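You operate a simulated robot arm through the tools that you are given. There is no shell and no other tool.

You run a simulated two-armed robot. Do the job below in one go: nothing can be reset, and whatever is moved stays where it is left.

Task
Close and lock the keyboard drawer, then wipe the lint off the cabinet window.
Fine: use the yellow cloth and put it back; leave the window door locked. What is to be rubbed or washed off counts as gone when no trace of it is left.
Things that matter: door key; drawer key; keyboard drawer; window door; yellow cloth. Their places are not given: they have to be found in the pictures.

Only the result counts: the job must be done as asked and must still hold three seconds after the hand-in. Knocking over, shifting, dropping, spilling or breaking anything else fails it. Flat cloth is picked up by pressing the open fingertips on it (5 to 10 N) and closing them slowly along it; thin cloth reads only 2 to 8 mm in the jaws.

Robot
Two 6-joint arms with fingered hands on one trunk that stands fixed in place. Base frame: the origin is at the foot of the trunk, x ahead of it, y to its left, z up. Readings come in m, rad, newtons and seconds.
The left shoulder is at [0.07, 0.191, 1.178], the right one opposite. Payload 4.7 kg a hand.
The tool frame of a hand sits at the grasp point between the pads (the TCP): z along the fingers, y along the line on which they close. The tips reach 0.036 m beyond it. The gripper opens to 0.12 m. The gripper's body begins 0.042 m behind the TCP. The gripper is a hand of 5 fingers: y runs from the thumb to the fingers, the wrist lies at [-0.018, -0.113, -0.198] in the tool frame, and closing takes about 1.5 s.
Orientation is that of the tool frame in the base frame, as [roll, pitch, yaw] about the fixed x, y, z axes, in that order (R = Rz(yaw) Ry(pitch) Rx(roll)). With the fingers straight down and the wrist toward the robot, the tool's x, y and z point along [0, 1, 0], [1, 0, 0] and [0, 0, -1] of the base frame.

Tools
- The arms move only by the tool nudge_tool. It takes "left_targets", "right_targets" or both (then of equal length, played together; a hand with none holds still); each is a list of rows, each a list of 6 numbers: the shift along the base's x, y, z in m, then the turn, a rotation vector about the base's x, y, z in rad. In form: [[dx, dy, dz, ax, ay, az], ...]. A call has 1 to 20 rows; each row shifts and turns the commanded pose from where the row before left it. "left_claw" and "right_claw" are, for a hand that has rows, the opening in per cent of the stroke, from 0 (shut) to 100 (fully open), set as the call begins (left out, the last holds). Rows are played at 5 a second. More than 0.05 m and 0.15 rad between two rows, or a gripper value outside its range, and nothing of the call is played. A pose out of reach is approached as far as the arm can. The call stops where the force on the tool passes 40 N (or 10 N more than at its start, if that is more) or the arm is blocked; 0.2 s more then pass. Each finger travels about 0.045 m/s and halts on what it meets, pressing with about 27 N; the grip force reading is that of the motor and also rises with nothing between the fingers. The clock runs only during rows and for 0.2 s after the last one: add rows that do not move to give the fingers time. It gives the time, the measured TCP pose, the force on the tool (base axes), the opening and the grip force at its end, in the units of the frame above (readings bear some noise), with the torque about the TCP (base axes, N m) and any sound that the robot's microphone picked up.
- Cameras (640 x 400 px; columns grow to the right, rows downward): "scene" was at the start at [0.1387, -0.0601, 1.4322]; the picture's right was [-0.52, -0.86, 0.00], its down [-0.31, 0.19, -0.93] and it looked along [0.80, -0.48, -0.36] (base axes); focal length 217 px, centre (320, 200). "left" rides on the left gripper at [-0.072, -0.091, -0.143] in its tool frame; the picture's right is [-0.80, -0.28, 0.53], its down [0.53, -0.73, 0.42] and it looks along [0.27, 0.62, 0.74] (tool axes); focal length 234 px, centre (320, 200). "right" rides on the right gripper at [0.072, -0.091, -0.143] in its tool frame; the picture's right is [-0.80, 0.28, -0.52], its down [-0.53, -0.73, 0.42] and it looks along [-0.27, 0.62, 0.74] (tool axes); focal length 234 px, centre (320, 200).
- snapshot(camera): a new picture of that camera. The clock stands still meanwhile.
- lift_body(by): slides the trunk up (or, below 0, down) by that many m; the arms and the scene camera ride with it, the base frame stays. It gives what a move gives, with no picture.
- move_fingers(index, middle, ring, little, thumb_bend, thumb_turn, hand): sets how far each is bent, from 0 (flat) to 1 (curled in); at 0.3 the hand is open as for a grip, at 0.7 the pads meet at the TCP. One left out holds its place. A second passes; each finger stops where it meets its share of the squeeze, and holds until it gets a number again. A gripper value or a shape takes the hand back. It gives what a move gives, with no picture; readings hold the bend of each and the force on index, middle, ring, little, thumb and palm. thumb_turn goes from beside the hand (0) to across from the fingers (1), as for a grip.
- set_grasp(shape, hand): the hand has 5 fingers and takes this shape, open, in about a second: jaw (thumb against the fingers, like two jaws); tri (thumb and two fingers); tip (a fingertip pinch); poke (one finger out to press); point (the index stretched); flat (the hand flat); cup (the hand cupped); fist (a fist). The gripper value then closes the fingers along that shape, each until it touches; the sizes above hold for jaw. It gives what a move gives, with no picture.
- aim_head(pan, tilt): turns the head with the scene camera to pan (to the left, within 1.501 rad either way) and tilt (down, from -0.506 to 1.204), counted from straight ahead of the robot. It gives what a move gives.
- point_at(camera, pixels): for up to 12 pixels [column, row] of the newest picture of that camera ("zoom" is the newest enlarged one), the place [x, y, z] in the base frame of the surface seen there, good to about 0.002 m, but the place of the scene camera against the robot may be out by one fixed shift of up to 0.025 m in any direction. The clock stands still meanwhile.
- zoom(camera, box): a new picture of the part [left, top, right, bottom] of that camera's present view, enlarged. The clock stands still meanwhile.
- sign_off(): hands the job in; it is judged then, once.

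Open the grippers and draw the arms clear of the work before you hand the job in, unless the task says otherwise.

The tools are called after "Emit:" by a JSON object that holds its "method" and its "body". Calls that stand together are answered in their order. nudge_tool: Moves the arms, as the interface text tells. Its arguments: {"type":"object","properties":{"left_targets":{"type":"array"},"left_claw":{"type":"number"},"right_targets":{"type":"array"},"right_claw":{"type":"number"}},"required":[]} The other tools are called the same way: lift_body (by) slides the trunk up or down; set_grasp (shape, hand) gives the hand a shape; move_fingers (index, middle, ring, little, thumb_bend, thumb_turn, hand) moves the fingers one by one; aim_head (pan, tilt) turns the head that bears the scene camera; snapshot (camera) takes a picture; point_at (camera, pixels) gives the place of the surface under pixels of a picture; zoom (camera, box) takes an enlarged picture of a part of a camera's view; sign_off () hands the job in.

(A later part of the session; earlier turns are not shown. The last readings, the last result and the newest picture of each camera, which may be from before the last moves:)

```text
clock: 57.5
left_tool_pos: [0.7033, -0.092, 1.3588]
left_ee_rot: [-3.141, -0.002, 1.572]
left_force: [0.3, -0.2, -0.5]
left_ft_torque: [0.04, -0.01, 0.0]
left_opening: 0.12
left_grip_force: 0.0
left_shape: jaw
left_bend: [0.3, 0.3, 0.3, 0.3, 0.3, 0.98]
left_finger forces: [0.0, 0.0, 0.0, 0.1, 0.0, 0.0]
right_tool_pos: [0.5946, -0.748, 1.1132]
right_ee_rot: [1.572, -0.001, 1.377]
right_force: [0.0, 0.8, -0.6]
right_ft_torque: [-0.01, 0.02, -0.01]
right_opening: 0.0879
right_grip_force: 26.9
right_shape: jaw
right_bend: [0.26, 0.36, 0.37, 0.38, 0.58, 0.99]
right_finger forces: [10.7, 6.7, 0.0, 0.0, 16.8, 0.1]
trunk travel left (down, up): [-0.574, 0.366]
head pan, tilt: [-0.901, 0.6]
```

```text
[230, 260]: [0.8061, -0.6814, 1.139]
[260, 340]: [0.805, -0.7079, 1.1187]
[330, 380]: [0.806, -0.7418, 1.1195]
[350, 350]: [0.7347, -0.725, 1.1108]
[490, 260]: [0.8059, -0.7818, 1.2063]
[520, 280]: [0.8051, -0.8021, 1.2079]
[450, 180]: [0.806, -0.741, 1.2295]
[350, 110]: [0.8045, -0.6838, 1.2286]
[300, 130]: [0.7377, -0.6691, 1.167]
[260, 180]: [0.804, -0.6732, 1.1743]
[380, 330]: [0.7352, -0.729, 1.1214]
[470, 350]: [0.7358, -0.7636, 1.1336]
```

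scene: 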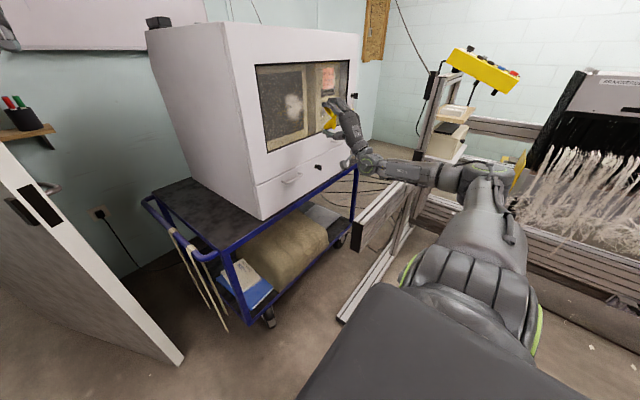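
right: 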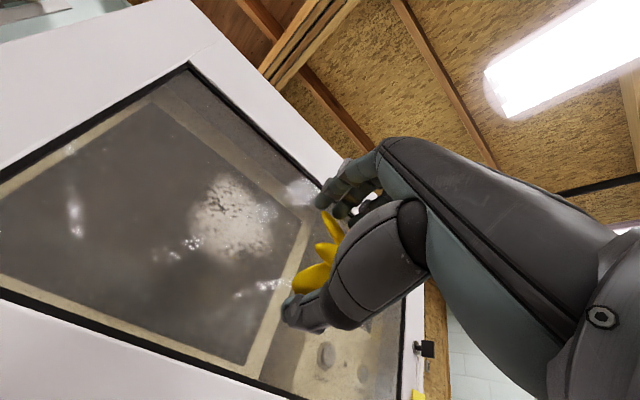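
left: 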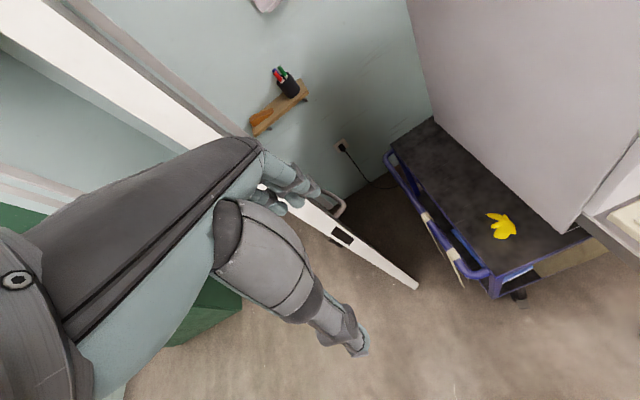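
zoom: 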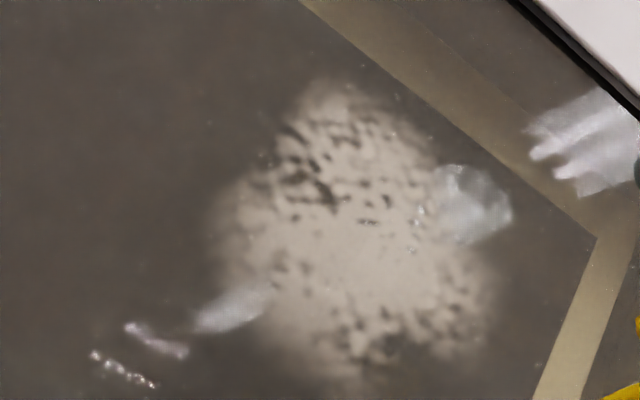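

Specular spots on the pane read x≈0.742 while the lint reads ≈0.736, so the lint is on the outside, reaching y −0.655..−0.765, z 1.095..1.195. I square the hand to the glass in front of the lint and approach.

Emit:
{"method": "nudge_tool", "body": {"right_targets": [[0.0225, 0.022, 0.0135, 0, 0, 0.0965], [0.0225, 0.022, 0.0135, 0, 0, 0.0965], [0.01, 0, 0, 0, 0, 0], [0.01, 0, 0, 0, 0, 0], [0, 0, 0, 0, 0, 0]]}}

Emit:
{"method": "snapshot", "body": {"camera": "right"}}

Emit:
{"method": "zoom", "body": {"camera": "scene", "box": [240, 50, 400, 210]}}

```text
clock: 58.7
left_tool_pos: [0.7021, -0.0901, 1.3596]
left_ee_rot: [3.14, -0.001, 1.572]
left_force: [0.4, -0.6, 0.7]
left_ft_torque: [-0.03, -0.04, 0.01]
left_opening: 0.1197
left_grip_force: 0.0
left_shape: jaw
left_bend: [0.3, 0.3, 0.3, 0.3, 0.3, 0.98]
left_finger forces: [0.0, 0.0, 0.0, 0.0, 0.1, 0.1]
right_tool_pos: [0.653, -0.6788, 1.1445]
right_ee_rot: [1.572, -0.001, 1.559]
right_force: [0.2, -0.4, -0.2]
right_ft_torque: [-0.03, 0.03, 0.04]
right_opening: 0.0877
right_grip_force: 26.7
right_shape: jaw
right_bend: [0.26, 0.36, 0.37, 0.38, 0.58, 0.99]
right_finger forces: [10.7, 6.7, 0.0, 0.0, 16.6, 0.0]
right hand out of reach, approached as far as the arm can: row 2, 3
trunk travel left (down, up): [-0.574, 0.366]
head pan, tilt: [-0.901, 0.6]
```

```text
taken
```

right: 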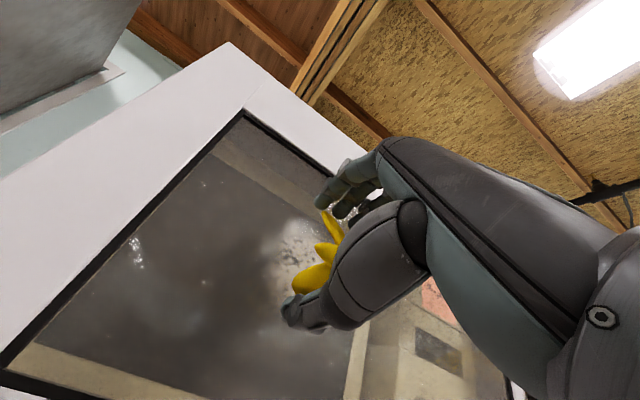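

```text
2.50 times, centred on (320, 130) of scene
```

zoom: 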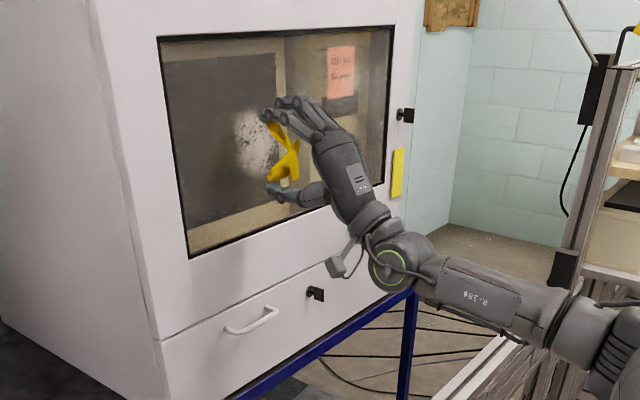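

The hand sits at (0.653,−0.679,1.1445), square to the glass. I check how far the cloth protrudes beyond the fingertips.

Emit:
{"method": "zoom", "body": {"camera": "right", "box": [270, 140, 398, 340]}}

Emit:
{"method": "point_at", "body": {"camera": "right", "pixels": [[322, 212], [318, 248], [296, 280], [300, 290], [325, 228], [315, 270], [320, 205], [318, 198], [283, 305], [290, 325], [335, 215], [330, 182]]}}

Emit:
{"method": "point_at", "body": {"camera": "scene", "pixels": [[351, 104], [349, 96], [355, 99], [352, 112], [356, 118], [350, 120], [348, 125], [353, 121], [360, 114], [347, 100], [356, 108], [349, 124]]}}

```text
2.00 times, centred on (334, 240) of right
```

zoom: 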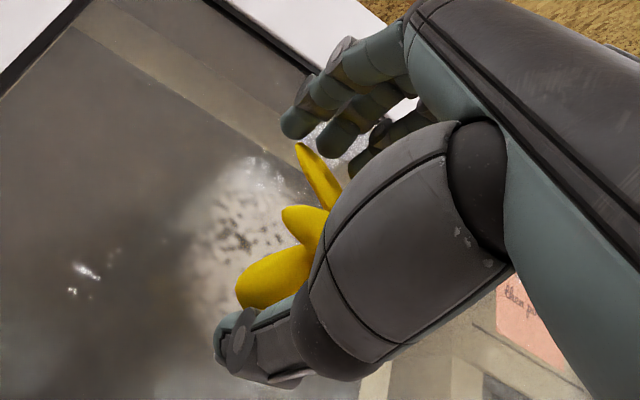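

```text
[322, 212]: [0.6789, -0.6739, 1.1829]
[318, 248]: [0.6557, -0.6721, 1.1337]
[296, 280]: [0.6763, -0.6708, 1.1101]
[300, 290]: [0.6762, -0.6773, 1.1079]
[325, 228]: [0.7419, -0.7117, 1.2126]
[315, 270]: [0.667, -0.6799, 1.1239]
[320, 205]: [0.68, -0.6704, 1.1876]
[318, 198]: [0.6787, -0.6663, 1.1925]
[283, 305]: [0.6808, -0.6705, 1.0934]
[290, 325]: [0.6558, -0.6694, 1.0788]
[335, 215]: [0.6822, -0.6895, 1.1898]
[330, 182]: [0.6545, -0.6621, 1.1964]
```

```text
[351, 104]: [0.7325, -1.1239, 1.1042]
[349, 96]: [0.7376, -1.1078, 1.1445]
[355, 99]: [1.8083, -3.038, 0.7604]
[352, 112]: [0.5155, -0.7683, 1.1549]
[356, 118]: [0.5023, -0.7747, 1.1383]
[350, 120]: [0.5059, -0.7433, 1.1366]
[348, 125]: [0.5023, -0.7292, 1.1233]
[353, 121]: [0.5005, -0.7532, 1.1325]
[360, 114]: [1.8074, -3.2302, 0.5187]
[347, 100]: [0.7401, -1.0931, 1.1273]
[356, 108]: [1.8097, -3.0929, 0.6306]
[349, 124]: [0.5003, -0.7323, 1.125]
```

From this side the fingertips are at x≈0.68 with the cloth's front hidden. I look at it from the scene camera.

Emit:
{"method": "zoom", "body": {"camera": "scene", "box": [285, 80, 345, 140]}}

Emit:
{"method": "point_at", "body": {"camera": "zoom", "pixels": [[230, 215], [250, 260], [215, 290], [240, 310], [260, 330], [290, 260], [210, 240], [225, 180], [200, 150], [240, 345], [270, 200], [235, 280]]}}

```text
6.67 times, centred on (315, 110) of scene
```

zoom: 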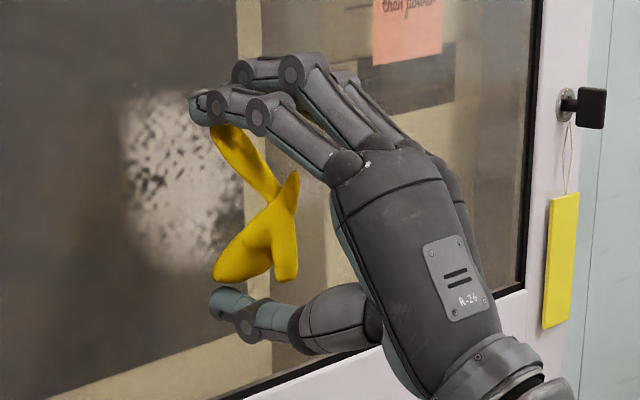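

```text
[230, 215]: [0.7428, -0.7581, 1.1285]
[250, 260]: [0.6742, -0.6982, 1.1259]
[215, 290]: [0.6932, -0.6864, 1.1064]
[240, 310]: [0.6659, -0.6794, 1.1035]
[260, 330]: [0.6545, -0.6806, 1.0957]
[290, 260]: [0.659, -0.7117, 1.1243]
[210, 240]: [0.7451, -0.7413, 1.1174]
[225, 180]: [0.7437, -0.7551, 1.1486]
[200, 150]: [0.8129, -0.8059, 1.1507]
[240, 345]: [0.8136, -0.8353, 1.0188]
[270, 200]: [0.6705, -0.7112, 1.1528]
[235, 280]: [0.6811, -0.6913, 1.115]
```

The cloth's front hardly stands beyond the fingertips, so fingers would touch the glass first. I carry it back to its place to regrip it better, reversing the path.

Emit:
{"method": "nudge_tool", "body": {"right_targets": [[-0.027, -0.01, -0.01, 0, 0, -0.09], [-0.027, -0.01, -0.01, 0, 0, -0.09], [0.0023, 0.028, -0.0173, 0.0276, 0.14, 0], [0.0023, 0.028, -0.0173, 0.0276, 0.14, 0], [0.0023, 0.028, -0.0173, 0.0276, 0.14, 0], [0.0023, 0.028, -0.0173, 0.0276, 0.14, 0], [0.0023, 0.028, -0.0173, 0.0276, 0.14, 0], [0.0023, 0.028, -0.0173, 0.0276, 0.14, 0], [0.0023, 0.028, -0.0173, 0.0276, 0.14, 0], [0.0023, 0.028, -0.0173, 0.0276, 0.14, 0], [0.0023, 0.028, -0.0173, 0.0276, 0.14, 0], [0.0023, 0.028, -0.0173, 0.0276, 0.14, 0], [0.0023, 0.028, -0.0173, 0.0276, 0.14, 0]]}}

Emit:
{"method": "snapshot", "body": {"camera": "scene"}}

```text
clock: 61.5
left_tool_pos: [0.7038, -0.0886, 1.3584]
left_ee_rot: [-3.14, 0.001, 1.572]
left_force: [0.2, 0.1, -1.0]
left_ft_torque: [-0.01, 0.01, -0.01]
left_opening: 0.12
left_grip_force: 0.1
left_shape: jaw
left_bend: [0.3, 0.3, 0.3, 0.3, 0.3, 0.98]
left_finger forces: [0.0, 0.1, 0.0, 0.0, 0.0, 0.0]
right_tool_pos: [0.6261, -0.3923, 0.9319]
right_ee_rot: [-3.138, -0.008, 1.377]
right_force: [0.1, -1.1, 0.7]
right_ft_torque: [0.03, 0.0, 0.0]
right_opening: 0.0863
right_grip_force: 27.4
right_shape: jaw
right_bend: [0.27, 0.36, 0.37, 0.38, 0.59, 1.0]
right_finger forces: [10.7, 6.5, 0.0, 0.1, 15.7, 0.0]
trunk travel left (down, up): [-0.574, 0.366]
head pan, tilt: [-0.901, 0.6]
```

```text
taken
```

scene: 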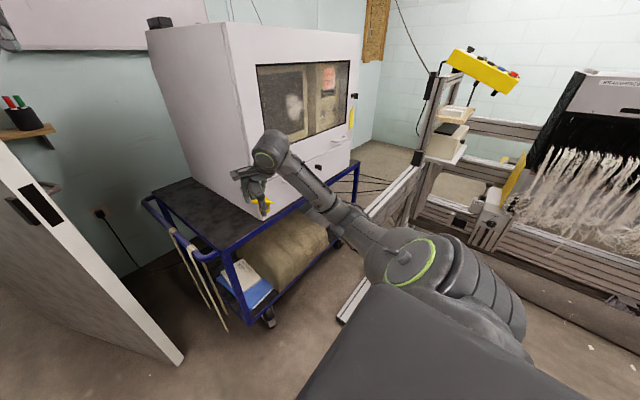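

I carry the cloth forward above its spot.

Emit:
{"method": "nudge_tool", "body": {"right_targets": [[0.041, 0.0075, -0.009, 0, 0, 0], [0.041, 0.0075, -0.009, 0, 0, 0], [0.041, 0.0075, -0.009, 0, 0, 0], [0.041, 0.0075, -0.009, 0, 0, 0], [0.039, 0.0075, -0.009, 0, 0, 0], [0, 0, 0, 0, 0, 0]]}}

Emit:
{"method": "snapshot", "body": {"camera": "right"}}

Emit:
{"method": "zoom", "body": {"camera": "scene", "box": [200, 150, 280, 230]}}

```text
clock: 62.9
left_tool_pos: [0.7023, -0.0917, 1.3588]
left_ee_rot: [-3.141, 0.0, 1.572]
left_force: [0.2, 0.5, 0.4]
left_ft_torque: [0.0, -0.02, 0.02]
left_opening: 0.1199
left_grip_force: 0.1
left_shape: jaw
left_bend: [0.3, 0.3, 0.3, 0.3, 0.3, 0.98]
left_finger forces: [0.0, 0.0, 0.1, 0.0, 0.1, 0.1]
right_tool_pos: [0.827, -0.3531, 0.888]
right_ee_rot: [3.139, -0.01, 1.376]
right_force: [-0.2, 0.2, 0.2]
right_ft_torque: [0.03, 0.02, 0.01]
right_opening: 0.086
right_grip_force: 27.1
right_shape: jaw
right_bend: [0.27, 0.36, 0.37, 0.38, 0.59, 1.0]
right_finger forces: [10.5, 6.6, 0.0, 0.1, 15.7, 0.0]
trunk travel left (down, up): [-0.574, 0.366]
head pan, tilt: [-0.901, 0.6]
```

```text
taken
```

right: 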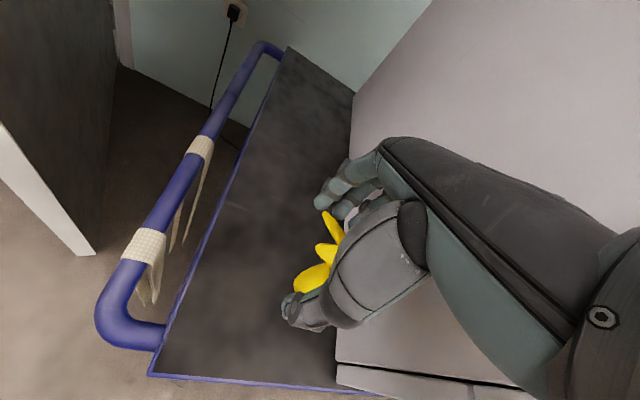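

```text
5.00 times, centred on (240, 190) of scene
```

zoom: 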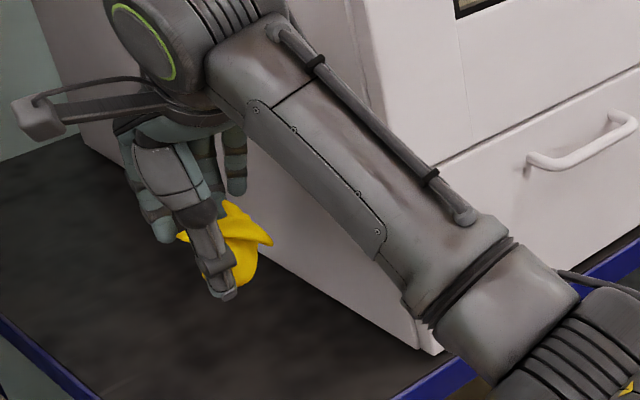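

I lower the cloth back onto the cart, open, and rise.

Emit:
{"method": "nudge_tool", "body": {"right_targets": [[0.0005, -0.0005, -0.035, 0, 0, 0], [0.0005, -0.0005, -0.035, 0, 0, 0], [0.0005, -0.0005, -0.025, 0, 0, 0], [0, 0, -0.01, 0, 0, 0], [0, 0, 0, 0, 0, 0]]}}

Emit:
{"method": "nudge_tool", "body": {"right_targets": [[0, 0, 0, 0, 0, 0], [0, 0, 0, 0, 0, 0], [0, 0, 0, 0, 0, 0], [0, 0, 0, 0, 0, 0], [0, 0, 0.02, 0, 0, 0], [0, 0, 0.04, 0, 0, 0], [0, 0, 0.04, 0, 0, 0], [0, 0, 0.04, 0, 0, 0]], "right_claw": 100}}

Emit:
{"method": "snapshot", "body": {"camera": "right"}}

Emit:
{"method": "zoom", "body": {"camera": "right", "box": [200, 190, 328, 320]}}

```text
clock: 64.1
left_tool_pos: [0.702, -0.0896, 1.3602]
left_ee_rot: [-3.141, 0.002, 1.572]
left_force: [-0.8, -0.5, 0.1]
left_ft_torque: [0.01, 0.0, 0.01]
left_opening: 0.1198
left_grip_force: 0.0
left_shape: jaw
left_bend: [0.3, 0.3, 0.3, 0.3, 0.3, 0.98]
left_finger forces: [0.0, 0.1, 0.0, 0.0, 0.0, 0.1]
right_tool_pos: [0.8293, -0.356, 0.7853]
right_ee_rot: [-3.142, -0.012, 1.377]
right_force: [0.6, 0.1, 5.2]
right_ft_torque: [0.05, 0.16, -0.01]
right_opening: 0.0862
right_grip_force: 26.9
right_shape: jaw
right_bend: [0.27, 0.36, 0.37, 0.38, 0.59, 1.0]
right_finger forces: [11.4, 6.9, 0.2, 0.1, 17.7, 0.0]
trunk travel left (down, up): [-0.574, 0.366]
head pan, tilt: [-0.901, 0.6]
```

```text
clock: 65.9
left_tool_pos: [0.7013, -0.0896, 1.3596]
left_ee_rot: [-3.141, 0.001, 1.572]
left_force: [-0.4, 0.3, 0.0]
left_ft_torque: [0.02, -0.01, -0.03]
left_opening: 0.12
left_grip_force: 0.1
left_shape: jaw
left_bend: [0.3, 0.3, 0.3, 0.3, 0.3, 0.98]
left_finger forces: [0.1, 0.0, 0.1, 0.1, 0.0, 0.0]
right_tool_pos: [0.8279, -0.3556, 0.9278]
right_ee_rot: [3.14, -0.011, 1.379]
right_force: [-0.1, 0.8, -0.3]
right_ft_torque: [0.0, -0.04, 0.03]
right_opening: 0.1194
right_grip_force: 0.1
right_shape: jaw
right_bend: [0.3, 0.3, 0.3, 0.3, 0.3, 0.98]
right_finger forces: [0.0, 0.0, 0.0, 0.0, 0.0, 0.0]
trunk travel left (down, up): [-0.574, 0.366]
head pan, tilt: [-0.901, 0.6]
```

```text
taken
```

right: 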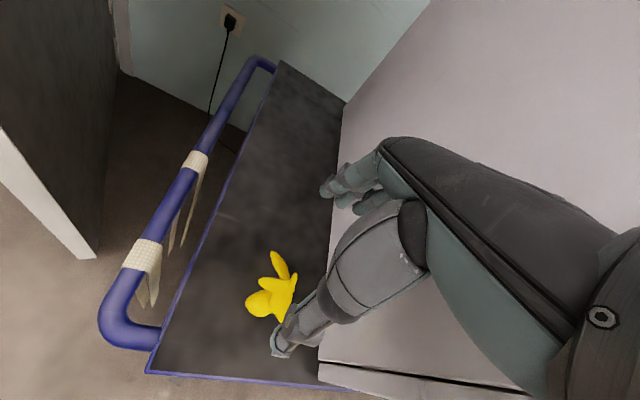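

```text
3.08 times, centred on (264, 255) of right
```

zoom: 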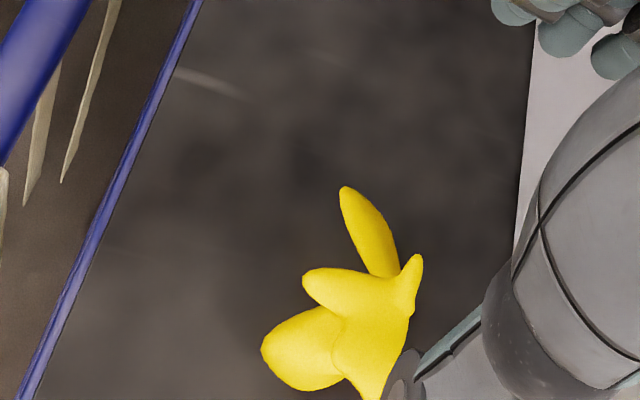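

The cloth is back in place, same shape; its lowest point was 55 mm below the TCP, so it does protrude, but a grip across its narrow side would be firmer and give a better wiping posture. I turn the hand a quarter about z above it.

Emit:
{"method": "nudge_tool", "body": {"right_targets": [[0, -0.001, 0.002, 0, 0, -0.138], [0, -0.001, 0.002, 0, 0, -0.138], [0, -0.001, 0.002, 0, 0, -0.138], [0, -0.001, 0.002, 0, 0, -0.138], [0, -0.001, 0.002, 0, 0, -0.138], [0, -0.001, 0, 0, 0, -0.138], [0, -0.001, 0, 0, 0, -0.138], [0, -0.001, 0, 0, 0, -0.138], [0, -0.001, 0, 0, 0, -0.138], [0, -0.001, 0, 0, 0, -0.138]]}}

Emit:
{"method": "snapshot", "body": {"camera": "right"}}

Emit:
{"method": "zoom", "body": {"camera": "scene", "box": [160, 90, 320, 250]}}

```text
clock: 68.1
left_tool_pos: [0.7035, -0.0887, 1.3588]
left_ee_rot: [-3.141, 0.001, 1.573]
left_force: [-1.2, -0.1, -0.2]
left_ft_torque: [-0.02, -0.01, -0.02]
left_opening: 0.1201
left_grip_force: 0.1
left_shape: jaw
left_bend: [0.3, 0.3, 0.3, 0.3, 0.3, 0.98]
left_finger forces: [0.1, 0.1, 0.0, 0.0, 0.0, 0.1]
right_tool_pos: [0.832, -0.3661, 0.9337]
right_ee_rot: [3.141, -0.01, -0.007]
right_force: [-0.1, -0.9, -0.3]
right_ft_torque: [-0.05, 0.02, 0.03]
right_opening: 0.1196
right_grip_force: 0.0
right_shape: jaw
right_bend: [0.3, 0.3, 0.3, 0.3, 0.3, 0.98]
right_finger forces: [0.0, 0.0, 0.0, 0.0, 0.0, 0.1]
trunk travel left (down, up): [-0.574, 0.366]
head pan, tilt: [-0.901, 0.6]
```

```text
taken
```

right: 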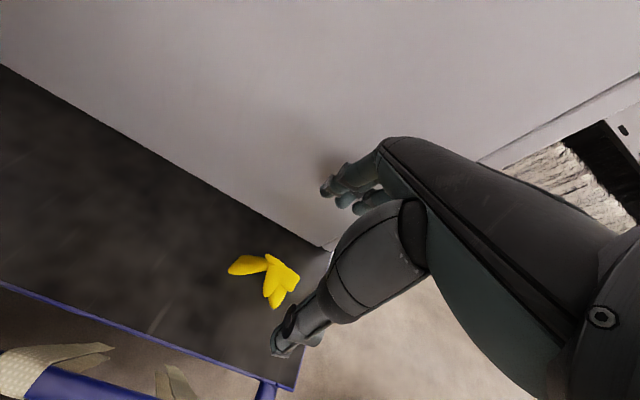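

```text
2.50 times, centred on (240, 170) of scene
```

zoom: 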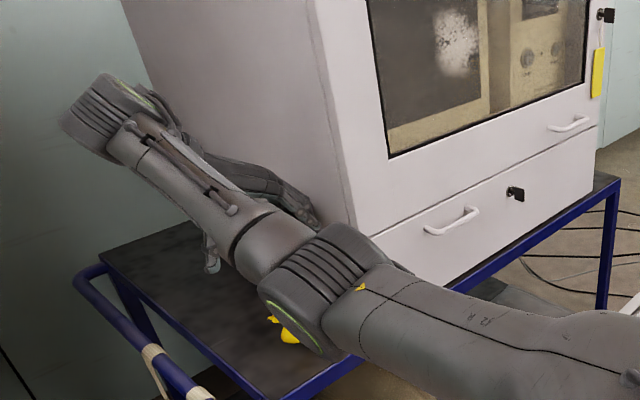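

The hand is now turned with fingers on the cabinet side. I measure the cloth again and then lower onto it.

Emit:
{"method": "zoom", "body": {"camera": "right", "box": [216, 240, 312, 320]}}

Emit:
{"method": "point_at", "body": {"camera": "right", "pixels": [[232, 269], [250, 263], [267, 260], [284, 258], [298, 275], [290, 290], [275, 307], [267, 292], [275, 275], [285, 280], [270, 284], [330, 182]]}}

```text
5.00 times, centred on (264, 280) of right
```

zoom: 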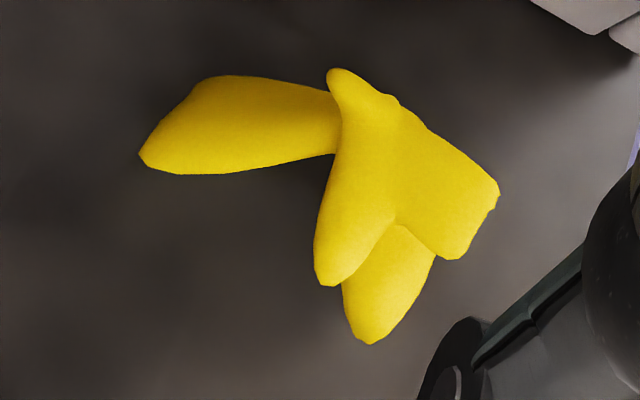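

```text
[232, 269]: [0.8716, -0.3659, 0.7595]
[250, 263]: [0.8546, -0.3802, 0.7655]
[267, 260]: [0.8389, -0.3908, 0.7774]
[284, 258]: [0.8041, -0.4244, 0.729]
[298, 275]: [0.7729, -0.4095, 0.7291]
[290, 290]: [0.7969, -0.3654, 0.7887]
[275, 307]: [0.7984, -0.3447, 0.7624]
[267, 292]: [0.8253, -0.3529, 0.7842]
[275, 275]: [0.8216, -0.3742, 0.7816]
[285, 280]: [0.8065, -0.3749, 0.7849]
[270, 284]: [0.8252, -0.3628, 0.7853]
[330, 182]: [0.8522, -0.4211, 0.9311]
```

The lobes' centre is near (0.82,−0.368). I lower to TCP z≈0.785 and close across the narrow side.

Emit:
{"method": "nudge_tool", "body": {"right_targets": [[-0.0025, -0.0003, -0.0372, 0, 0, 0], [-0.0025, -0.0003, -0.0372, 0, 0, 0], [-0.0025, -0.0003, -0.0372, 0, 0, 0], [-0.0025, -0.0003, -0.0372, 0, 0, 0], [0, 0, 0, 0, 0, 0]]}}

Emit:
{"method": "nudge_tool", "body": {"right_targets": [[0, 0, 0, 0, 0, 0], [0, 0, 0, 0, 0, 0], [0, 0, 0, 0, 0, 0], [0, 0, 0, 0, 0, 0], [0, 0, 0, 0, 0, 0], [0, 0, 0, 0, 0, 0], [0, 0, 0, 0, 0, 0], [0, 0, 0, 0, 0, 0]], "right_claw": 0}}

Emit:
{"method": "snapshot", "body": {"camera": "right"}}

```text
clock: 69.3
left_tool_pos: [0.7021, -0.0901, 1.3601]
left_ee_rot: [-3.141, -0.001, 1.572]
left_force: [-0.9, 0.7, -0.6]
left_ft_torque: [-0.02, -0.02, -0.03]
left_opening: 0.12
left_grip_force: 0.0
left_shape: jaw
left_bend: [0.3, 0.3, 0.3, 0.3, 0.3, 0.98]
left_finger forces: [0.0, 0.0, 0.0, 0.1, 0.0, 0.0]
right_tool_pos: [0.8202, -0.368, 0.7846]
right_ee_rot: [3.14, -0.011, -0.003]
right_force: [0.2, 0.1, 1.0]
right_ft_torque: [0.03, 0.0, 0.0]
right_opening: 0.1199
right_grip_force: 0.1
right_shape: jaw
right_bend: [0.3, 0.3, 0.3, 0.3, 0.3, 0.98]
right_finger forces: [0.0, 0.1, 0.0, 0.0, 0.0, 0.0]
trunk travel left (down, up): [-0.574, 0.366]
head pan, tilt: [-0.901, 0.6]
```

```text
clock: 71.1
left_tool_pos: [0.7031, -0.0897, 1.3596]
left_ee_rot: [3.14, 0.001, 1.572]
left_force: [0.1, -0.2, 0.5]
left_ft_torque: [0.0, 0.01, 0.02]
left_opening: 0.1199
left_grip_force: 0.1
left_shape: jaw
left_bend: [0.3, 0.3, 0.3, 0.3, 0.3, 0.98]
left_finger forces: [0.0, 0.0, 0.1, 0.1, 0.1, 0.0]
right_tool_pos: [0.8193, -0.3687, 0.7864]
right_ee_rot: [3.138, -0.011, -0.005]
right_force: [0.4, 1.0, 1.3]
right_ft_torque: [-0.05, -0.04, -0.03]
right_opening: 0.0642
right_grip_force: 26.6
right_shape: jaw
right_bend: [0.74, 0.42, 0.45, 0.43, 0.69, 1.0]
right_finger forces: [13.5, 7.2, 0.3, 0.1, 21.2, 0.0]
trunk travel left (down, up): [-0.574, 0.366]
head pan, tilt: [-0.901, 0.6]
```

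```text
taken
```

right: 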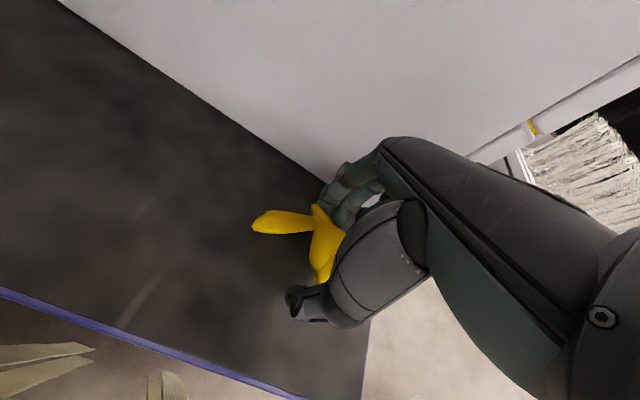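

Gripped with index 13 N, middle 7 N, thumb 21 N. I lift it straight up and look from the scene side.

Emit:
{"method": "nudge_tool", "body": {"right_targets": [[0, 0, 0.01, 0, 0, 0], [0, 0, 0.03, 0, 0, 0], [0, 0, 0.04, 0, 0, 0], [0, 0, 0.04, 0, 0, 0], [0, 0, 0.03, 0, 0, 0]]}}

Emit:
{"method": "snapshot", "body": {"camera": "right"}}

Emit:
{"method": "zoom", "body": {"camera": "scene", "box": [160, 90, 320, 250]}}

```text
clock: 72.3
left_tool_pos: [0.7023, -0.0901, 1.3607]
left_ee_rot: [3.141, 0.001, 1.572]
left_force: [0.1, -0.4, 0.5]
left_ft_torque: [-0.02, 0.0, 0.01]
left_opening: 0.1199
left_grip_force: 0.1
left_shape: jaw
left_bend: [0.3, 0.3, 0.3, 0.3, 0.3, 0.98]
left_finger forces: [0.0, 0.1, 0.0, 0.0, 0.1, 0.1]
right_tool_pos: [0.8311, -0.371, 0.9346]
right_ee_rot: [3.14, -0.011, -0.004]
right_force: [-0.4, 0.1, -0.1]
right_ft_torque: [-0.01, 0.03, -0.01]
right_opening: 0.0642
right_grip_force: 27.3
right_shape: jaw
right_bend: [0.74, 0.42, 0.45, 0.43, 0.69, 1.0]
right_finger forces: [13.5, 7.3, 0.3, 0.0, 20.8, 0.1]
right hand out of reach, approached as far as the arm can: row 4, 5
trunk travel left (down, up): [-0.574, 0.366]
head pan, tilt: [-0.901, 0.6]
```

```text
taken
```

right: 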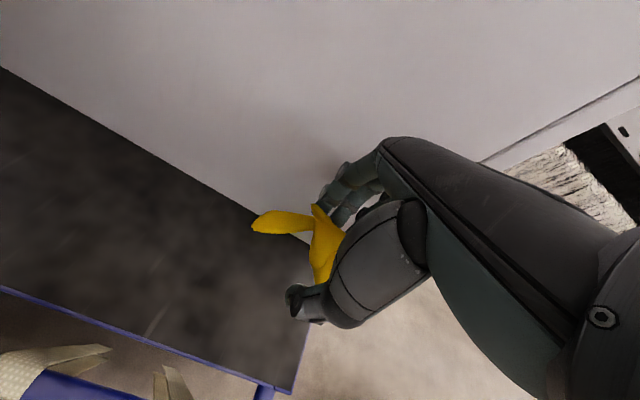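

```text
2.50 times, centred on (240, 170) of scene
```

zoom: 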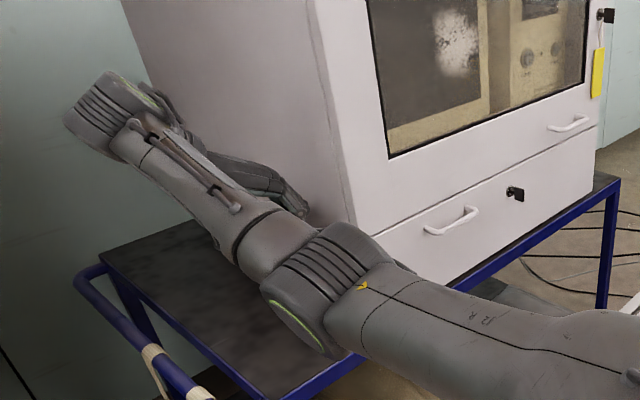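

The cloth hangs well in the hand. I back out from beside the cabinet, then swing in front of the window while pitching the fingers toward the glass.

Emit:
{"method": "nudge_tool", "body": {"right_targets": [[-0.045, 0.002, 0.004, 0, 0, 0], [-0.045, 0.002, 0.004, 0, 0, 0], [-0.045, 0.002, 0.004, 0, 0, 0], [-0.045, 0.002, 0.004, 0, 0, 0], [-0.045, 0.002, 0.004, 0, 0, 0]]}}

Emit:
{"method": "nudge_tool", "body": {"right_targets": [[-0.0005, -0.031, 0.0164, 0, -0.1428, 0], [-0.0005, -0.031, 0.0164, 0, -0.1428, 0], [-0.0005, -0.031, 0.0164, 0, -0.1428, 0], [-0.0005, -0.031, 0.0164, 0, -0.1428, 0], [-0.0005, -0.031, 0.0164, 0, -0.1428, 0], [-0.0005, -0.031, 0.0164, 0, -0.1428, 0], [-0.0005, -0.031, 0.0164, 0, -0.1428, 0], [-0.0005, -0.031, 0.0164, 0, -0.1428, 0], [-0.0005, -0.031, 0.0164, 0, -0.1428, 0], [-0.0005, -0.031, 0.0164, 0, -0.1428, 0], [-0.0005, -0.031, 0.0164, 0, -0.1428, 0]]}}

Emit:
{"method": "snapshot", "body": {"camera": "right"}}

Emit:
{"method": "snapshot", "body": {"camera": "scene"}}

```text
clock: 73.5
left_tool_pos: [0.704, -0.0895, 1.3594]
left_ee_rot: [3.141, 0.0, 1.572]
left_force: [0.2, 0.1, 0.2]
left_ft_torque: [0.03, 0.0, 0.02]
left_opening: 0.1199
left_grip_force: 0.2
left_shape: jaw
left_bend: [0.3, 0.3, 0.3, 0.3, 0.3, 0.98]
left_finger forces: [0.1, 0.0, 0.1, 0.0, 0.0, 0.1]
right_tool_pos: [0.8222, -0.3902, 0.9082]
right_ee_rot: [3.141, -0.009, -0.004]
right_force: [0.3, 0.3, 0.2]
right_ft_torque: [0.01, -0.01, 0.01]
right_opening: 0.0645
right_grip_force: 26.3
right_shape: jaw
right_bend: [0.74, 0.42, 0.45, 0.43, 0.69, 1.0]
right_finger forces: [13.5, 7.2, 0.3, 0.0, 21.0, 0.0]
right hand out of reach, approached as far as the arm can: row 1, 2, 3, 4, 5
trunk travel left (down, up): [-0.574, 0.366]
head pan, tilt: [-0.901, 0.6]
```

```text
clock: 73.9
left_tool_pos: [0.702, -0.0868, 1.359]
left_ee_rot: [3.141, 0.004, 1.571]
left_force: [0.4, -0.1, 0.1]
left_ft_torque: [0.05, -0.01, 0.0]
left_opening: 0.1198
left_grip_force: 0.0
left_shape: jaw
left_bend: [0.3, 0.3, 0.3, 0.3, 0.3, 0.98]
left_finger forces: [0.0, 0.1, 0.0, 0.1, 0.0, 0.0]
right_tool_pos: [0.8246, -0.3987, 0.9191]
right_ee_rot: [-3.124, -0.132, 0.015]
right_force: [-0.5, 32.4, -2.1]
right_ft_torque: [-0.32, -0.03, -0.53]
right_opening: 0.0594
right_grip_force: 26.8
right_shape: jaw
right_bend: [0.74, 0.49, 0.45, 0.43, 0.68, 0.99]
right_finger forces: [10.0, 48.8, 0.0, 0.0, 25.3, 0.1]
trunk travel left (down, up): [-0.574, 0.366]
head pan, tilt: [-0.901, 0.6]
stopped in row 2 (right hand): the force on the tool passed its limit at 49 N (the readings are from after the stop); the commanded pose is now the measured one
```

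```text
taken
```

right: 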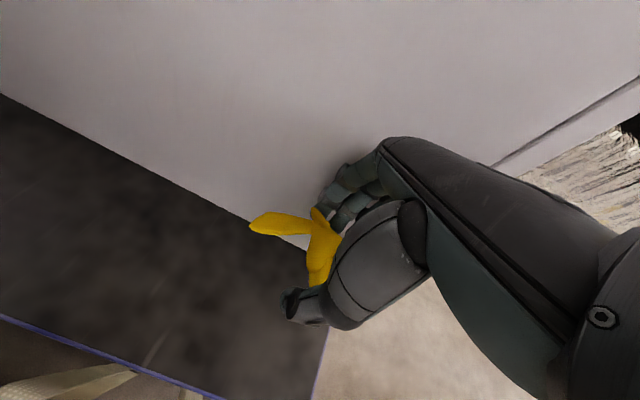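

```text
taken
```

scene: 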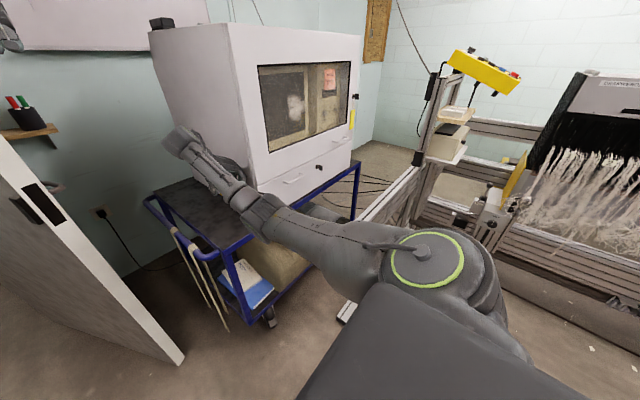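

Backing out was not reachable in this wrist posture and the middle finger then pressed the cabinet's side (49 N); I stop that. I move off in +y, undo the small pitch, and look.

Emit:
{"method": "nudge_tool", "body": {"right_targets": [[0, 0.015, 0, 0, 0, 0], [0, 0.015, 0, 0, 0.13, 0], [0, 0, 0, 0, 0, 0]]}}

Emit:
{"method": "snapshot", "body": {"camera": "right"}}

```text
clock: 74.7
left_tool_pos: [0.7043, -0.0889, 1.3591]
left_ee_rot: [-3.141, 0.001, 1.574]
left_force: [0.7, -0.3, 0.0]
left_ft_torque: [0.04, -0.01, 0.01]
left_opening: 0.1199
left_grip_force: 0.1
left_shape: jaw
left_bend: [0.3, 0.3, 0.3, 0.3, 0.3, 0.98]
left_finger forces: [0.0, 0.0, 0.2, 0.0, 0.0, 0.1]
right_tool_pos: [0.8284, -0.3761, 0.9193]
right_ee_rot: [-3.128, -0.005, 0.008]
right_force: [0.1, 0.4, -0.6]
right_ft_torque: [0.02, 0.01, -0.02]
right_opening: 0.0627
right_grip_force: 27.4
right_shape: jaw
right_bend: [0.74, 0.44, 0.45, 0.43, 0.69, 1.0]
right_finger forces: [15.0, 7.2, 0.1, 0.0, 20.9, 0.0]
right hand out of reach, approached as far as the arm can: row 2
trunk travel left (down, up): [-0.574, 0.366]
head pan, tilt: [-0.901, 0.6]
```

```text
taken
```

right: 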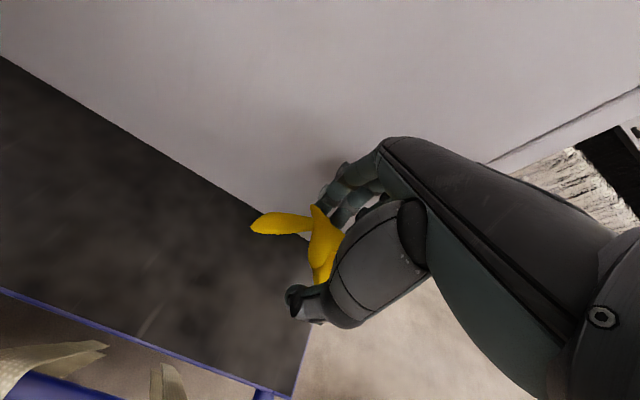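

Free again with the cloth held. I turn the yaw back by a quarter in place, a posture in which backing out worked before.

Emit:
{"method": "nudge_tool", "body": {"right_targets": [[0, 0, 0, 0, 0, 0.138], [0, 0, 0, 0, 0, 0.138], [0, 0.001, 0, 0, 0, 0.138], [0, 0.001, 0, 0, 0, 0.138], [0, 0.001, 0, 0, 0, 0.138], [0, 0.002, 0, 0, 0, 0.138], [0, 0.003, 0, 0, 0, 0.138], [0, 0.003, 0, 0, 0, 0.138], [0, 0.003, 0, 0, 0, 0.138], [0, 0.003, 0, 0, 0, 0.138]]}}

Emit:
{"method": "snapshot", "body": {"camera": "right"}}

Emit:
{"method": "zoom", "body": {"camera": "scene", "box": [160, 90, 320, 250]}}

```text
clock: 76.9
left_tool_pos: [0.7024, -0.0908, 1.3585]
left_ee_rot: [3.141, 0.0, 1.573]
left_force: [0.3, -0.1, 0.0]
left_ft_torque: [0.02, -0.03, 0.0]
left_opening: 0.12
left_grip_force: 0.1
left_shape: jaw
left_bend: [0.3, 0.3, 0.3, 0.3, 0.3, 0.98]
left_finger forces: [0.0, 0.0, 0.0, 0.0, 0.0, 0.1]
right_tool_pos: [0.8271, -0.3601, 0.9196]
right_ee_rot: [-3.129, -0.003, 1.389]
right_force: [-0.9, -0.5, -0.2]
right_ft_torque: [0.01, -0.04, -0.03]
right_opening: 0.0626
right_grip_force: 27.1
right_shape: jaw
right_bend: [0.74, 0.44, 0.45, 0.43, 0.69, 1.0]
right_finger forces: [15.1, 7.1, 0.0, 0.0, 20.8, 0.1]
trunk travel left (down, up): [-0.574, 0.366]
head pan, tilt: [-0.901, 0.6]
```

```text
taken
```

right: 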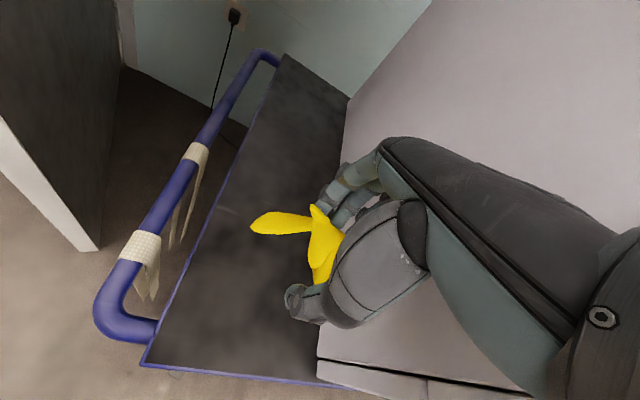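

```text
2.50 times, centred on (240, 170) of scene
```

zoom: 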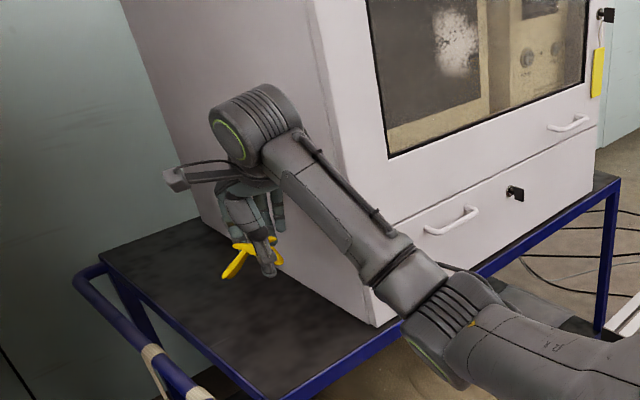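

The cloth is held with a lobe pointing sideways and its body below the fingertips. I back out in x in a first call and check.

Emit:
{"method": "nudge_tool", "body": {"right_targets": [[-0.045, 0, 0.01, 0, 0, 0], [-0.045, 0, 0.01, 0, 0, 0], [-0.045, 0, 0.005, 0, 0, 0], [-0.04, -0.01, 0, 0, 0, 0], [-0.03, -0.025, 0, 0, 0, 0]]}}

```text
clock: 78.1
left_tool_pos: [0.7017, -0.0913, 1.3601]
left_ee_rot: [3.141, 0.0, 1.574]
left_force: [-0.8, -0.5, 0.1]
left_ft_torque: [-0.01, 0.0, -0.01]
left_opening: 0.1201
left_grip_force: 0.0
left_shape: jaw
left_bend: [0.3, 0.3, 0.3, 0.3, 0.3, 0.98]
left_finger forces: [0.0, 0.0, 0.0, 0.0, 0.0, 0.0]
right_tool_pos: [0.6261, -0.4048, 0.938]
right_ee_rot: [-3.127, -0.005, 1.388]
right_force: [-0.2, 0.2, 0.0]
right_ft_torque: [0.01, -0.01, -0.01]
right_opening: 0.0629
right_grip_force: 27.3
right_shape: jaw
right_bend: [0.74, 0.43, 0.45, 0.43, 0.69, 1.0]
right_finger forces: [14.8, 7.2, 0.1, 0.1, 20.8, 0.1]
right hand out of reach, approached as far as the arm can: row 4
trunk travel left (down, up): [-0.574, 0.366]
head pan, tilt: [-0.901, 0.6]
```

In place at (0.626,−0.405,0.938). I swing in front of the window while pitching, as before.

Emit:
{"method": "nudge_tool", "body": {"right_targets": [[-0.003, -0.03, 0.018, -0.0258, -0.1404, 0], [-0.003, -0.03, 0.018, -0.0258, -0.1404, 0], [-0.003, -0.03, 0.018, -0.0258, -0.1404, 0], [-0.003, -0.03, 0.018, -0.0258, -0.1404, 0], [-0.003, -0.03, 0.018, -0.0258, -0.1404, 0], [-0.003, -0.03, 0.018, -0.0258, -0.1404, 0], [-0.003, -0.03, 0.018, -0.0258, -0.1404, 0], [-0.003, -0.03, 0.018, -0.0258, -0.1404, 0], [-0.003, -0.03, 0.018, -0.0258, -0.1404, 0], [-0.003, -0.03, 0.018, -0.0258, -0.1404, 0], [-0.003, -0.03, 0.018, -0.0258, -0.1404, 0]]}}

Emit:
{"method": "snapshot", "body": {"camera": "right"}}

Emit:
{"method": "zoom", "body": {"camera": "scene", "box": [240, 60, 360, 180]}}

```text
clock: 80.5
left_tool_pos: [0.7026, -0.0928, 1.3588]
left_ee_rot: [3.14, 0.0, 1.572]
left_force: [0.0, -1.4, -0.9]
left_ft_torque: [0.02, 0.0, -0.01]
left_opening: 0.12
left_grip_force: 0.1
left_shape: jaw
left_bend: [0.3, 0.3, 0.3, 0.3, 0.3, 0.98]
left_finger forces: [0.1, 0.0, 0.0, 0.1, 0.1, 0.0]
right_tool_pos: [0.5948, -0.7377, 1.1336]
right_ee_rot: [1.587, -0.002, 1.395]
right_force: [0.4, -0.4, -0.4]
right_ft_torque: [0.01, -0.01, 0.04]
right_opening: 0.0623
right_grip_force: 26.9
right_shape: jaw
right_bend: [0.74, 0.43, 0.45, 0.43, 0.7, 1.0]
right_finger forces: [14.2, 7.3, 0.1, 0.0, 20.6, 0.1]
trunk travel left (down, up): [-0.574, 0.366]
head pan, tilt: [-0.901, 0.6]
```

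```text
taken
```

right: 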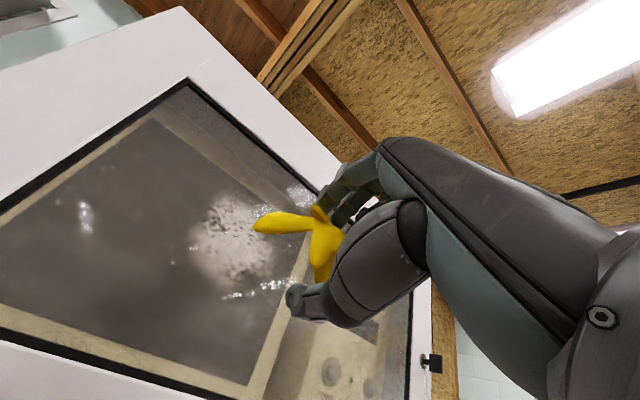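

```text
3.33 times, centred on (300, 120) of scene
```

zoom: 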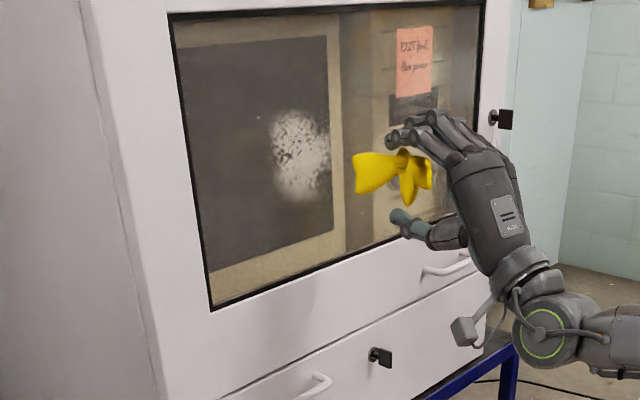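

The cloth now clearly stands in front of the fingers. I move closer to the glass and square the yaw, checking whether the pose is reachable.

Emit:
{"method": "nudge_tool", "body": {"right_targets": [[0.03, 0.008, 0.006, 0, 0, 0], [0.025, 0.008, 0.006, 0, 0, 0.06], [0, 0, 0, 0, 0, 0.06], [0, 0, 0, 0, 0, 0.05]]}}

Emit:
{"method": "zoom", "body": {"camera": "scene", "box": [240, 60, 360, 180]}}

```text
clock: 81.5
left_tool_pos: [0.702, -0.0916, 1.3596]
left_ee_rot: [3.141, 0.0, 1.572]
left_force: [1.0, 0.3, -0.4]
left_ft_torque: [-0.02, 0.02, 0.05]
left_opening: 0.12
left_grip_force: 0.1
left_shape: jaw
left_bend: [0.3, 0.3, 0.3, 0.3, 0.3, 0.98]
left_finger forces: [0.1, 0.1, 0.0, 0.0, 0.0, 0.1]
right_tool_pos: [0.6436, -0.6884, 1.1528]
right_ee_rot: [1.587, -0.004, 1.549]
right_force: [-0.2, 0.5, -0.4]
right_ft_torque: [0.0, 0.02, 0.0]
right_opening: 0.0624
right_grip_force: 27.4
right_shape: jaw
right_bend: [0.74, 0.43, 0.45, 0.43, 0.7, 1.0]
right_finger forces: [14.1, 7.3, 0.1, 0.0, 20.7, 0.1]
right hand out of reach, approached as far as the arm can: row 3, 4
trunk travel left (down, up): [-0.574, 0.366]
head pan, tilt: [-0.901, 0.6]
```

```text
3.33 times, centred on (300, 120) of scene
```

zoom: 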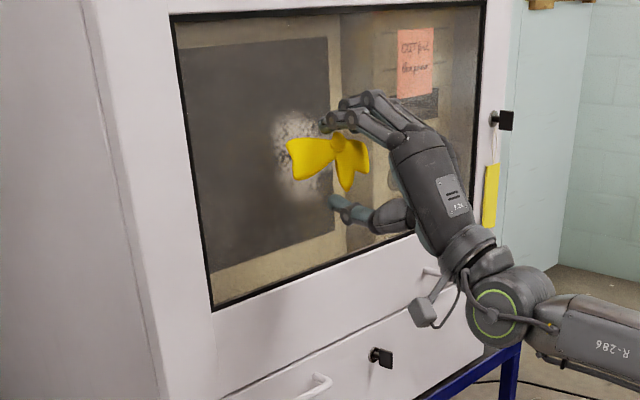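

At yaw ≈0 the hand reaches to y≈−0.688, enough for the left part of the lint. I press forward slowly until I feel a light contact.

Emit:
{"method": "nudge_tool", "body": {"right_targets": [[0.012, 0, 0, 0, 0, 0], [0.01, 0, 0, 0, 0, 0], [0.005, 0, 0, 0, 0, 0], [0, 0, 0, 0, 0, 0]]}}

Emit:
{"method": "zoom", "body": {"camera": "scene", "box": [270, 80, 330, 140]}}

```text
clock: 82.5
left_tool_pos: [0.7027, -0.0902, 1.3604]
left_ee_rot: [3.141, 0.0, 1.573]
left_force: [0.7, -0.8, -0.1]
left_ft_torque: [0.01, 0.05, -0.03]
left_opening: 0.1197
left_grip_force: 0.0
left_shape: jaw
left_bend: [0.3, 0.3, 0.3, 0.3, 0.3, 0.98]
left_finger forces: [0.0, 0.0, 0.0, 0.0, 0.1, 0.0]
right_tool_pos: [0.6682, -0.6816, 1.1548]
right_ee_rot: [1.59, -0.004, 1.556]
right_force: [0.2, 0.0, -0.4]
right_ft_torque: [-0.02, 0.01, 0.0]
right_opening: 0.0623
right_grip_force: 27.0
right_shape: jaw
right_bend: [0.74, 0.43, 0.45, 0.43, 0.7, 1.0]
right_finger forces: [14.2, 7.3, 0.2, 0.1, 20.7, 0.0]
right hand out of reach, approached as far as the arm can: row 1, 3
trunk travel left (down, up): [-0.574, 0.366]
head pan, tilt: [-0.901, 0.6]
```

```text
6.67 times, centred on (300, 110) of scene
```

zoom: 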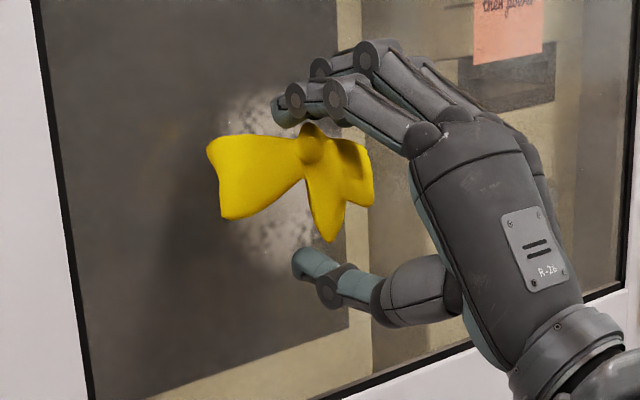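

No contact yet at x=0.668. I go on in 4 mm steps.

Emit:
{"method": "nudge_tool", "body": {"right_targets": [[0.005, 0.003, 0, 0, 0, 0], [0.004, 0, 0, 0, 0, 0], [0.004, 0, 0, 0, 0, 0], [0, 0, 0, 0, 0, 0]]}}

```text
clock: 83.5
left_tool_pos: [0.7002, -0.0908, 1.3603]
left_ee_rot: [-3.141, 0.0, 1.573]
left_force: [0.0, 0.3, 0.0]
left_ft_torque: [0.01, -0.01, 0.01]
left_opening: 0.1196
left_grip_force: 0.0
left_shape: jaw
left_bend: [0.3, 0.3, 0.3, 0.3, 0.3, 0.98]
left_finger forces: [0.0, 0.0, 0.0, 0.0, 0.0, 0.1]
right_tool_pos: [0.6791, -0.6776, 1.1552]
right_ee_rot: [1.586, -0.005, 1.556]
right_force: [-16.3, -3.1, -4.7]
right_ft_torque: [0.0, -0.23, 0.0]
right_opening: 0.0623
right_grip_force: 26.8
right_shape: jaw
right_bend: [0.74, 0.43, 0.45, 0.43, 0.69, 1.0]
right_finger forces: [17.2, 8.2, 0.0, 0.0, 26.4, 0.0]
trunk travel left (down, up): [-0.574, 0.366]
head pan, tilt: [-0.901, 0.6]
```

Contact at x≈0.678 with 16 N, acting about 30 mm above and 11 mm left of the TCP, i.e. on the lint's upper left. I ease off slightly and make a first downward stroke.

Emit:
{"method": "nudge_tool", "body": {"right_targets": [[-0.002, 0, 0, 0, 0, 0], [0, 0, -0.015, 0, 0, 0], [0, 0, -0.015, 0, 0, 0], [0, 0, -0.015, 0, 0, 0], [0, 0, -0.015, 0, 0, 0], [0, 0, -0.015, 0, 0, 0], [0, 0, -0.015, 0, 0, 0]]}}

Emit:
{"method": "snapshot", "body": {"camera": "right"}}

Emit:
{"method": "zoom", "body": {"camera": "scene", "box": [240, 60, 360, 180]}}

```text
clock: 85.1
left_tool_pos: [0.7022, -0.0906, 1.3591]
left_ee_rot: [-3.141, 0.0, 1.572]
left_force: [-0.1, 0.0, -1.1]
left_ft_torque: [0.0, -0.02, 0.04]
left_opening: 0.1197
left_grip_force: 0.1
left_shape: jaw
left_bend: [0.3, 0.3, 0.3, 0.3, 0.3, 0.98]
left_finger forces: [0.1, 0.1, 0.0, 0.1, 0.0, 0.1]
right_tool_pos: [0.6692, -0.6542, 1.073]
right_ee_rot: [1.587, -0.003, 1.557]
right_force: [0.6, -0.2, -0.4]
right_ft_torque: [0.0, 0.01, -0.01]
right_opening: 0.0625
right_grip_force: 27.5
right_shape: jaw
right_bend: [0.74, 0.43, 0.45, 0.43, 0.7, 1.0]
right_finger forces: [14.2, 7.7, 0.3, 0.0, 20.8, 0.1]
right hand out of reach, approached as far as the arm can: row 2, 3, 4, 5, 6, 7
trunk travel left (down, up): [-0.574, 0.366]
head pan, tilt: [-0.901, 0.6]
```

```text
taken
```

right: 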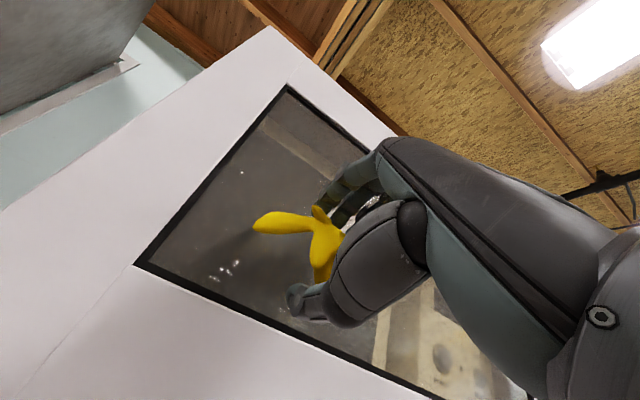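

```text
3.33 times, centred on (300, 120) of scene
```

zoom: 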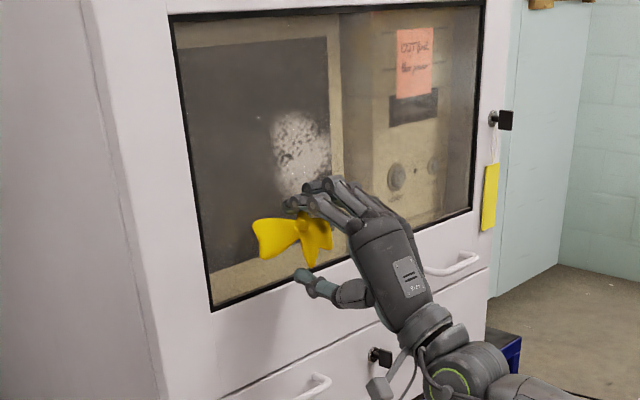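

At yaw 0 the downward path is out of reach and the cloth lifted off the glass. I look at what the first touch did to the lint.

Emit:
{"method": "zoom", "body": {"camera": "scene", "box": [270, 80, 330, 140]}}

```text
6.67 times, centred on (300, 110) of scene
```

zoom: 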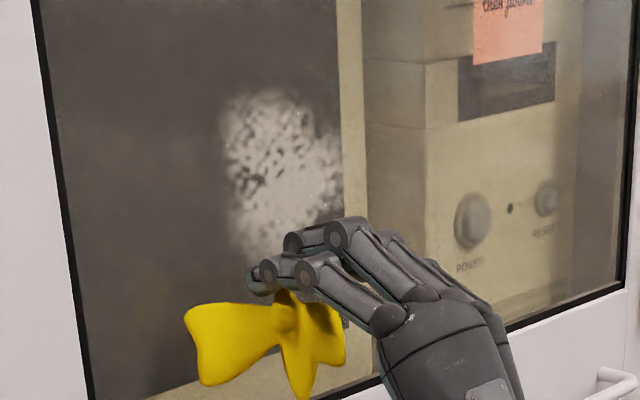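

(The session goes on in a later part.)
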